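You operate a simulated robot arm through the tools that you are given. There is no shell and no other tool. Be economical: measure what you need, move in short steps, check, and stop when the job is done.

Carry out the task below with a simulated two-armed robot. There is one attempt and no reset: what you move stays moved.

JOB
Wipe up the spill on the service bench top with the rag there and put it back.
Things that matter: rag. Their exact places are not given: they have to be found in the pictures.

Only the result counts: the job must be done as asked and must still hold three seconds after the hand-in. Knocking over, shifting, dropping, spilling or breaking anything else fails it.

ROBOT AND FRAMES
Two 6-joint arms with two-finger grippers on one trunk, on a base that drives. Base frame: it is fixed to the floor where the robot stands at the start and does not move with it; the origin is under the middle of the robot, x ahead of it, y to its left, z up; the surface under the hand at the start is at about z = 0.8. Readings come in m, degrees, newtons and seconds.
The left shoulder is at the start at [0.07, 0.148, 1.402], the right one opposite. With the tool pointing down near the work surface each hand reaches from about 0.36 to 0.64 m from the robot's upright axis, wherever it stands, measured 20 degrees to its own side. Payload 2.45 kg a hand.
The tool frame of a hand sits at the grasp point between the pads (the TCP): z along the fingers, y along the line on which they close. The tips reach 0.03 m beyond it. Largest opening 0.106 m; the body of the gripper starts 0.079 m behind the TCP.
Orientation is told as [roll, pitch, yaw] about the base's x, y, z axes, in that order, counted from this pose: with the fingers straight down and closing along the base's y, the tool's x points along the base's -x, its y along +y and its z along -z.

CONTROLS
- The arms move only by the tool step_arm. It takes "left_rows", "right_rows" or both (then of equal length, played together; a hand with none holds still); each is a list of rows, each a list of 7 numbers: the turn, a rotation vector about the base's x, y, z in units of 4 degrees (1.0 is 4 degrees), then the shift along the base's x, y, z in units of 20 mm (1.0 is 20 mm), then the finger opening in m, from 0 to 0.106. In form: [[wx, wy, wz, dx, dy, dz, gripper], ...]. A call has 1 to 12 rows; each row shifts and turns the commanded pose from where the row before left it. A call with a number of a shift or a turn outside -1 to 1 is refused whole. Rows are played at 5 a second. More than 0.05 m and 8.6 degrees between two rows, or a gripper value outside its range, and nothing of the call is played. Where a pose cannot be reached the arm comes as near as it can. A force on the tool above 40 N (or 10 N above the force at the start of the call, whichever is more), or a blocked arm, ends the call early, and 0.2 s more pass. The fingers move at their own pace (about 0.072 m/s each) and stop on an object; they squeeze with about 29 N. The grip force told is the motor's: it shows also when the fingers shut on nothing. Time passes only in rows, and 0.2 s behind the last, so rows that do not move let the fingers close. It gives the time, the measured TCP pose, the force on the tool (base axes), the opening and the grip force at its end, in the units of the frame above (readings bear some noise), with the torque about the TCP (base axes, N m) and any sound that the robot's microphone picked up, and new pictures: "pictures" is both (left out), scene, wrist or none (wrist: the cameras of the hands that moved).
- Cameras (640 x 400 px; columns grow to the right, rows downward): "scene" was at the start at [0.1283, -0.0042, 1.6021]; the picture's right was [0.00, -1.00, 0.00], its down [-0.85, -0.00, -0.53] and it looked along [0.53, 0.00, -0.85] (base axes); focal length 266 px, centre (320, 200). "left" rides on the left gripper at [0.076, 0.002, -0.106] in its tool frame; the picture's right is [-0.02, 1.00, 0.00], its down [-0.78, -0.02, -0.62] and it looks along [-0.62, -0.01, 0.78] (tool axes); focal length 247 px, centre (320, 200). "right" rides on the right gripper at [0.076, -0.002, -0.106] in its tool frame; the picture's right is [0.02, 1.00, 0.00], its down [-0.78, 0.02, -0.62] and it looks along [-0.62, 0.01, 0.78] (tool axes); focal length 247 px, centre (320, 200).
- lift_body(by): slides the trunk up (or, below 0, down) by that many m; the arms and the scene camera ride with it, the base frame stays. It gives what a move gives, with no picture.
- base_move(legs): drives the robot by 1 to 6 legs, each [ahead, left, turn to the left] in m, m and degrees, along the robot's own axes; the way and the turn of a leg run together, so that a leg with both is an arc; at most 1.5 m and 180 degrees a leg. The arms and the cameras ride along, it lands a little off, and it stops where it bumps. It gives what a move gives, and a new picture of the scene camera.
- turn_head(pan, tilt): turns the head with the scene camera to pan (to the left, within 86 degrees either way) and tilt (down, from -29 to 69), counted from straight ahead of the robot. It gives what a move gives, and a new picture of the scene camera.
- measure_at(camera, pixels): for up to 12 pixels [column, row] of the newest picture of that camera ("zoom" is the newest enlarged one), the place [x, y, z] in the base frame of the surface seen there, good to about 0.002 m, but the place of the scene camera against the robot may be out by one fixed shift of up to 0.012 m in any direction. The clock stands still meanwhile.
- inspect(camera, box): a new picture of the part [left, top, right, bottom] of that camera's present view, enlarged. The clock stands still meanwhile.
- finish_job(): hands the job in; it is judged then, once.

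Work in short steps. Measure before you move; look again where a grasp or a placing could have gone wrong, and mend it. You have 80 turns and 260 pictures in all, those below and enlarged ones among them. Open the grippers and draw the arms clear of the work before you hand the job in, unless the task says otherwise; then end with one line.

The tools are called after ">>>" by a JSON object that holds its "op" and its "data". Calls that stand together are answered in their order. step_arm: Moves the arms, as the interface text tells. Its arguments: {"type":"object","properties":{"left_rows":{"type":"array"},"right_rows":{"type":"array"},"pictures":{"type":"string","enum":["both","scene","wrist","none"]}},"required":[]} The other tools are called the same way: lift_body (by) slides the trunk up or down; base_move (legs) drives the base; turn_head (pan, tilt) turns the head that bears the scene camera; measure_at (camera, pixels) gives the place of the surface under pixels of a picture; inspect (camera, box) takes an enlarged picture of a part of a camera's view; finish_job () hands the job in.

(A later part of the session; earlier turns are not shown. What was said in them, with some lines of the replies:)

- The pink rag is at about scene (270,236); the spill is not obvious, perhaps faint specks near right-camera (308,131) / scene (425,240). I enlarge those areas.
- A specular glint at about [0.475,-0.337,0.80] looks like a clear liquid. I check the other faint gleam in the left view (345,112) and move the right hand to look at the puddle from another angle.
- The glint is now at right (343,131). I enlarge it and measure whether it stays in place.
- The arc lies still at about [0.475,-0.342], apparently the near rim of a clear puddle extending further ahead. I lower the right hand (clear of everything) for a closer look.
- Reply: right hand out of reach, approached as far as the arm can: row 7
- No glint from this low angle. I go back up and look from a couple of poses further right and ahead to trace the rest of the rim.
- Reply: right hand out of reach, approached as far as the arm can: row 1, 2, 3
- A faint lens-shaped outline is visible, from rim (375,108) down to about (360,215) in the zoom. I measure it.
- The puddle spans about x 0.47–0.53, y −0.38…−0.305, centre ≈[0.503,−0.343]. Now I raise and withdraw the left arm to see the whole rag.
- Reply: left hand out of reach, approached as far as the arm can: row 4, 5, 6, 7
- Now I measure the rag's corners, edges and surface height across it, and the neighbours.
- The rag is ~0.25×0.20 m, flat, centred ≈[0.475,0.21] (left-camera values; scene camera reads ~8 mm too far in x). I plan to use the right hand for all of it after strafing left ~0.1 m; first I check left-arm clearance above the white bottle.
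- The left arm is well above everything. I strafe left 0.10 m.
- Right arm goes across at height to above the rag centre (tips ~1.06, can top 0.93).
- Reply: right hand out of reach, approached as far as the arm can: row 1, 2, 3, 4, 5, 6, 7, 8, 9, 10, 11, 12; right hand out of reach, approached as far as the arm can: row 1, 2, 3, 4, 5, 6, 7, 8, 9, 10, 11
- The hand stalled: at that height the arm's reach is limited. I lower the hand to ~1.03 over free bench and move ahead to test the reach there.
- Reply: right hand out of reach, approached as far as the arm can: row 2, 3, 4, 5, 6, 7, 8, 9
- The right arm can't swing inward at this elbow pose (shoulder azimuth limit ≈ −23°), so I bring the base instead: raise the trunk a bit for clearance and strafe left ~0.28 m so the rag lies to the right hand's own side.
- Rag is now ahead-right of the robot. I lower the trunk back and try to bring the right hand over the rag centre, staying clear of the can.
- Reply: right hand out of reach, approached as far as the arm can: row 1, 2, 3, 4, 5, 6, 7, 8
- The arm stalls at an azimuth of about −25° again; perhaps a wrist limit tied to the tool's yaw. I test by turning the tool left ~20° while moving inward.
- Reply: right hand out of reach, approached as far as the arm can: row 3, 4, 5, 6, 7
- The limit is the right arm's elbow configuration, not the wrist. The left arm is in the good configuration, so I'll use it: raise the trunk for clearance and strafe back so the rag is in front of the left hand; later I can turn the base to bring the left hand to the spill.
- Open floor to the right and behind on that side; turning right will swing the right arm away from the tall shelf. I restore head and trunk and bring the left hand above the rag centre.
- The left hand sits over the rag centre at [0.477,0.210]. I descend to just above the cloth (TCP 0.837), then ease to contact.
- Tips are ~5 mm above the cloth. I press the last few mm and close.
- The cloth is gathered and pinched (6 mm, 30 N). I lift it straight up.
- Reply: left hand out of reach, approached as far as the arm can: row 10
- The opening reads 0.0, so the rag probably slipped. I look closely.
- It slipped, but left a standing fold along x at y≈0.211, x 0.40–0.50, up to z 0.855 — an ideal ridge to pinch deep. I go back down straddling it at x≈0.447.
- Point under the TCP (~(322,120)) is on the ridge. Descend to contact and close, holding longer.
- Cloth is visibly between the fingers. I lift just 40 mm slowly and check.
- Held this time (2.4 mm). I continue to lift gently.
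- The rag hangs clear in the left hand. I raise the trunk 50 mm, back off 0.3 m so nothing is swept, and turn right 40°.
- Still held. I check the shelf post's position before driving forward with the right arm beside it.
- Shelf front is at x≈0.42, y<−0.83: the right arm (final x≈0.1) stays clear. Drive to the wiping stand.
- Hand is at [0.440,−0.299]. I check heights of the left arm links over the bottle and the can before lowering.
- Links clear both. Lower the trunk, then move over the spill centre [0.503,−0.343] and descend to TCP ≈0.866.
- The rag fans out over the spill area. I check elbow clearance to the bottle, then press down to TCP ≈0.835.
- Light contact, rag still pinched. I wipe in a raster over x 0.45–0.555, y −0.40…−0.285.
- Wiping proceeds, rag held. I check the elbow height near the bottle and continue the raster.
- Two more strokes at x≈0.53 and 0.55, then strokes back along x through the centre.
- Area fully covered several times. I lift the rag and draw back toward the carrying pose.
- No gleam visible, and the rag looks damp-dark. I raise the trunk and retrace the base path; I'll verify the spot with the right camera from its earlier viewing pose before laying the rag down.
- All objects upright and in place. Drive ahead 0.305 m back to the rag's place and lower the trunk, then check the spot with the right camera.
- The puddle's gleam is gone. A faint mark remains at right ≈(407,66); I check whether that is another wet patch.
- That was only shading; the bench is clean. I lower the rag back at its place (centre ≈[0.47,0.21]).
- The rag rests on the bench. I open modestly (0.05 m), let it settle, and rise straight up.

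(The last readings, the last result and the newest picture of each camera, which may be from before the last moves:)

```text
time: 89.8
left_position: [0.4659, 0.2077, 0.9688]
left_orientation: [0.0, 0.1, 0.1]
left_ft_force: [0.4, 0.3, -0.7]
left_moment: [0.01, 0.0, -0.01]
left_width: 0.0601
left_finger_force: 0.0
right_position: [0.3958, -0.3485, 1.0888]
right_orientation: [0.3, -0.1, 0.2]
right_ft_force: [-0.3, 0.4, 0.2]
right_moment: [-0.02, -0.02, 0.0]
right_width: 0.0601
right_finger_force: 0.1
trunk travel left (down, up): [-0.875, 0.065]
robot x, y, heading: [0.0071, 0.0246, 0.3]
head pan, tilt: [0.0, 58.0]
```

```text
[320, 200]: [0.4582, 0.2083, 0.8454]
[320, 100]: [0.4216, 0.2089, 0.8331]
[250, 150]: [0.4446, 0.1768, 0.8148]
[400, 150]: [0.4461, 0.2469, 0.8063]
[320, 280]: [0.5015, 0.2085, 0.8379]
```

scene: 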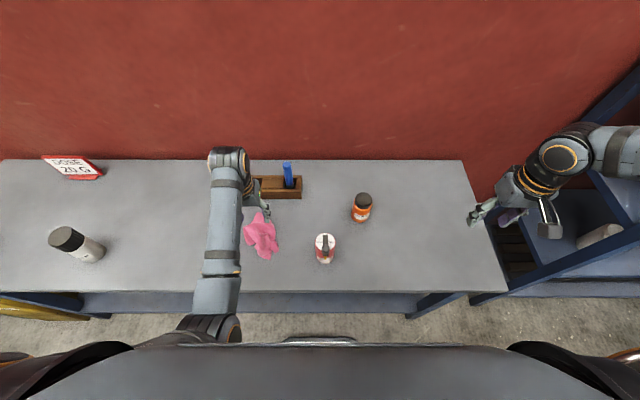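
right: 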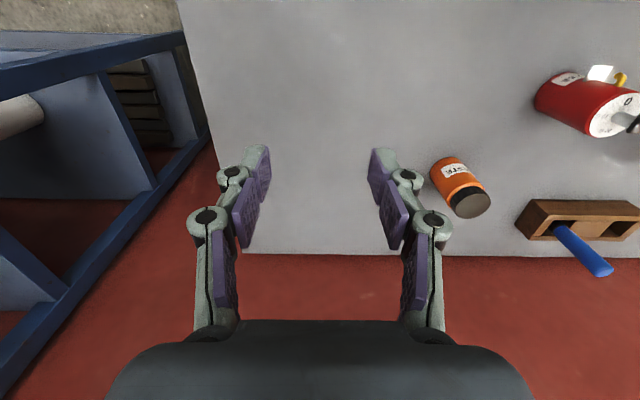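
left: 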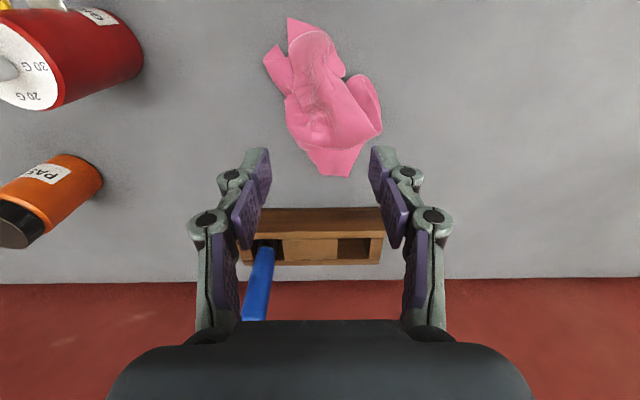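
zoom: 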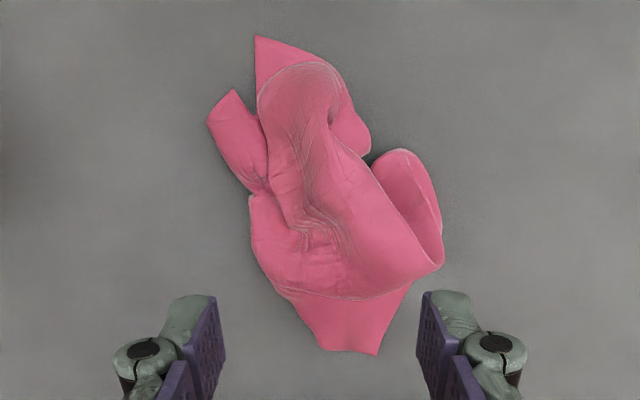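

The rag lies at ≈[0.465,0.21], within ~1–2 cm of its original centre, and nothing else moved. I draw the left arm clear and do a last check.

>>> {"op": "step_arm", "data": {"left_rows": [[0, 0, 0, 0, 0, 1, 0.106], [0, 0, 0, -0.2, 1, 0.5, 0.106], [0, 0, 0, -0.3, 1, 0, 0.106], [0, 0, 0, -0.3, 1, 0, 0.106], [0, 0, 0, -0.3, 1, 0, 0.106], [0, 0, 0, -0.3, 1, 0, 0.106], [0, 0, 0, -0.3, 1, 0, 0.106], [0, 0, 0, 0, 1, 0, 0.106], [0, 0, 0, 0, 0.5, 0, 0.106], [0, 0, 0, 0, 0, 0, 0.106]], "right_rows": [[0, 0, 0, 0, 0, 0, 0.106], [0, 0, 0, 0, 0, 0, 0.106], [0, 0, 0, 0, 0, 0, 0.106], [0, 0, 0, 0, 0, 0, 0.106], [0, 0, 0, 0, 0, 0, 0.106], [0, 0, 0, 0, 0, 0, 0.106], [0, 0, 0, 0, 0, 0, 0.106], [0, 0, 0, 0, 0, 0, 0.106], [0, 0, 0, 0, 0, 0, 0.106], [0, 0, 0, 0, 0, 0, 0.106]]}}

>>> {"op": "inspect", "data": {"camera": "scene", "box": [200, 160, 360, 280]}}

```text
time: 92.0
left_position: [0.4337, 0.3599, 0.9998]
left_orientation: [0.0, 0.0, 0.2]
left_ft_force: [0.0, -0.2, 0.2]
left_moment: [0.03, -0.03, -0.01]
left_width: 0.106
left_finger_force: 0.0
right_position: [0.396, -0.3471, 1.087]
right_orientation: [0.2, -0.1, 0.2]
right_ft_force: [-0.8, 0.2, 0.8]
right_moment: [0.02, -0.03, -0.03]
right_width: 0.1058
right_finger_force: 0.1
trunk travel left (down, up): [-0.875, 0.065]
robot x, y, heading: [0.0025, 0.0259, 0.1]
head pan, tilt: [0.0, 58.0]
```

scene: 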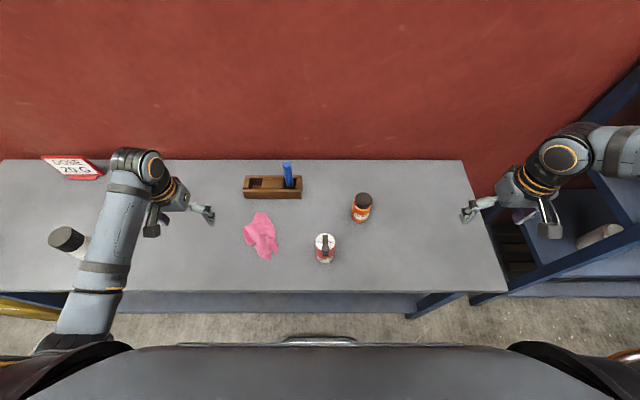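
right: 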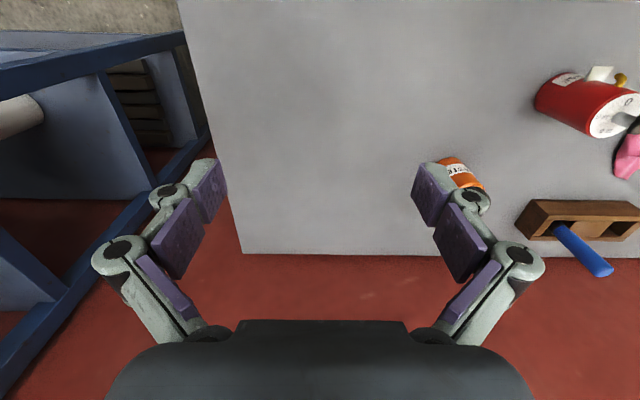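
left: 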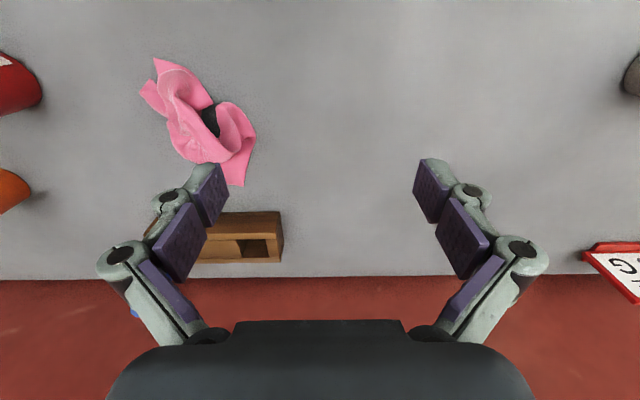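

```text
3.33 times, centred on (280, 220) of scene
```

zoom: 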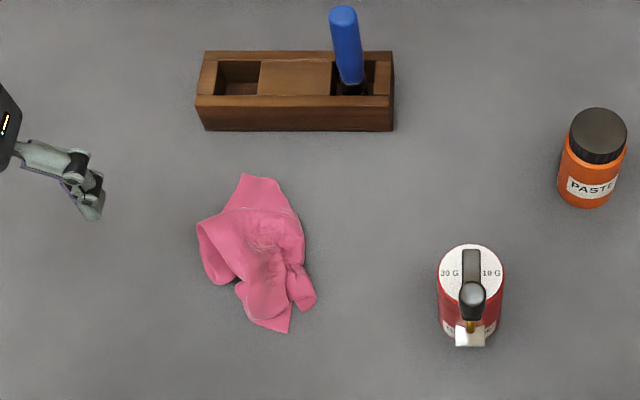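

The spill is gone, the rag is back in its spot, and the grippers are open and clear. I hand in.

>>> {"op": "finish_job", "data": {}}

```text
The job is handed in.
```

I wiped up the spill and put the rag back within about 2 cm of where it lay. It is crumpled now rather than flat, and no other object on the bench was disturbed.
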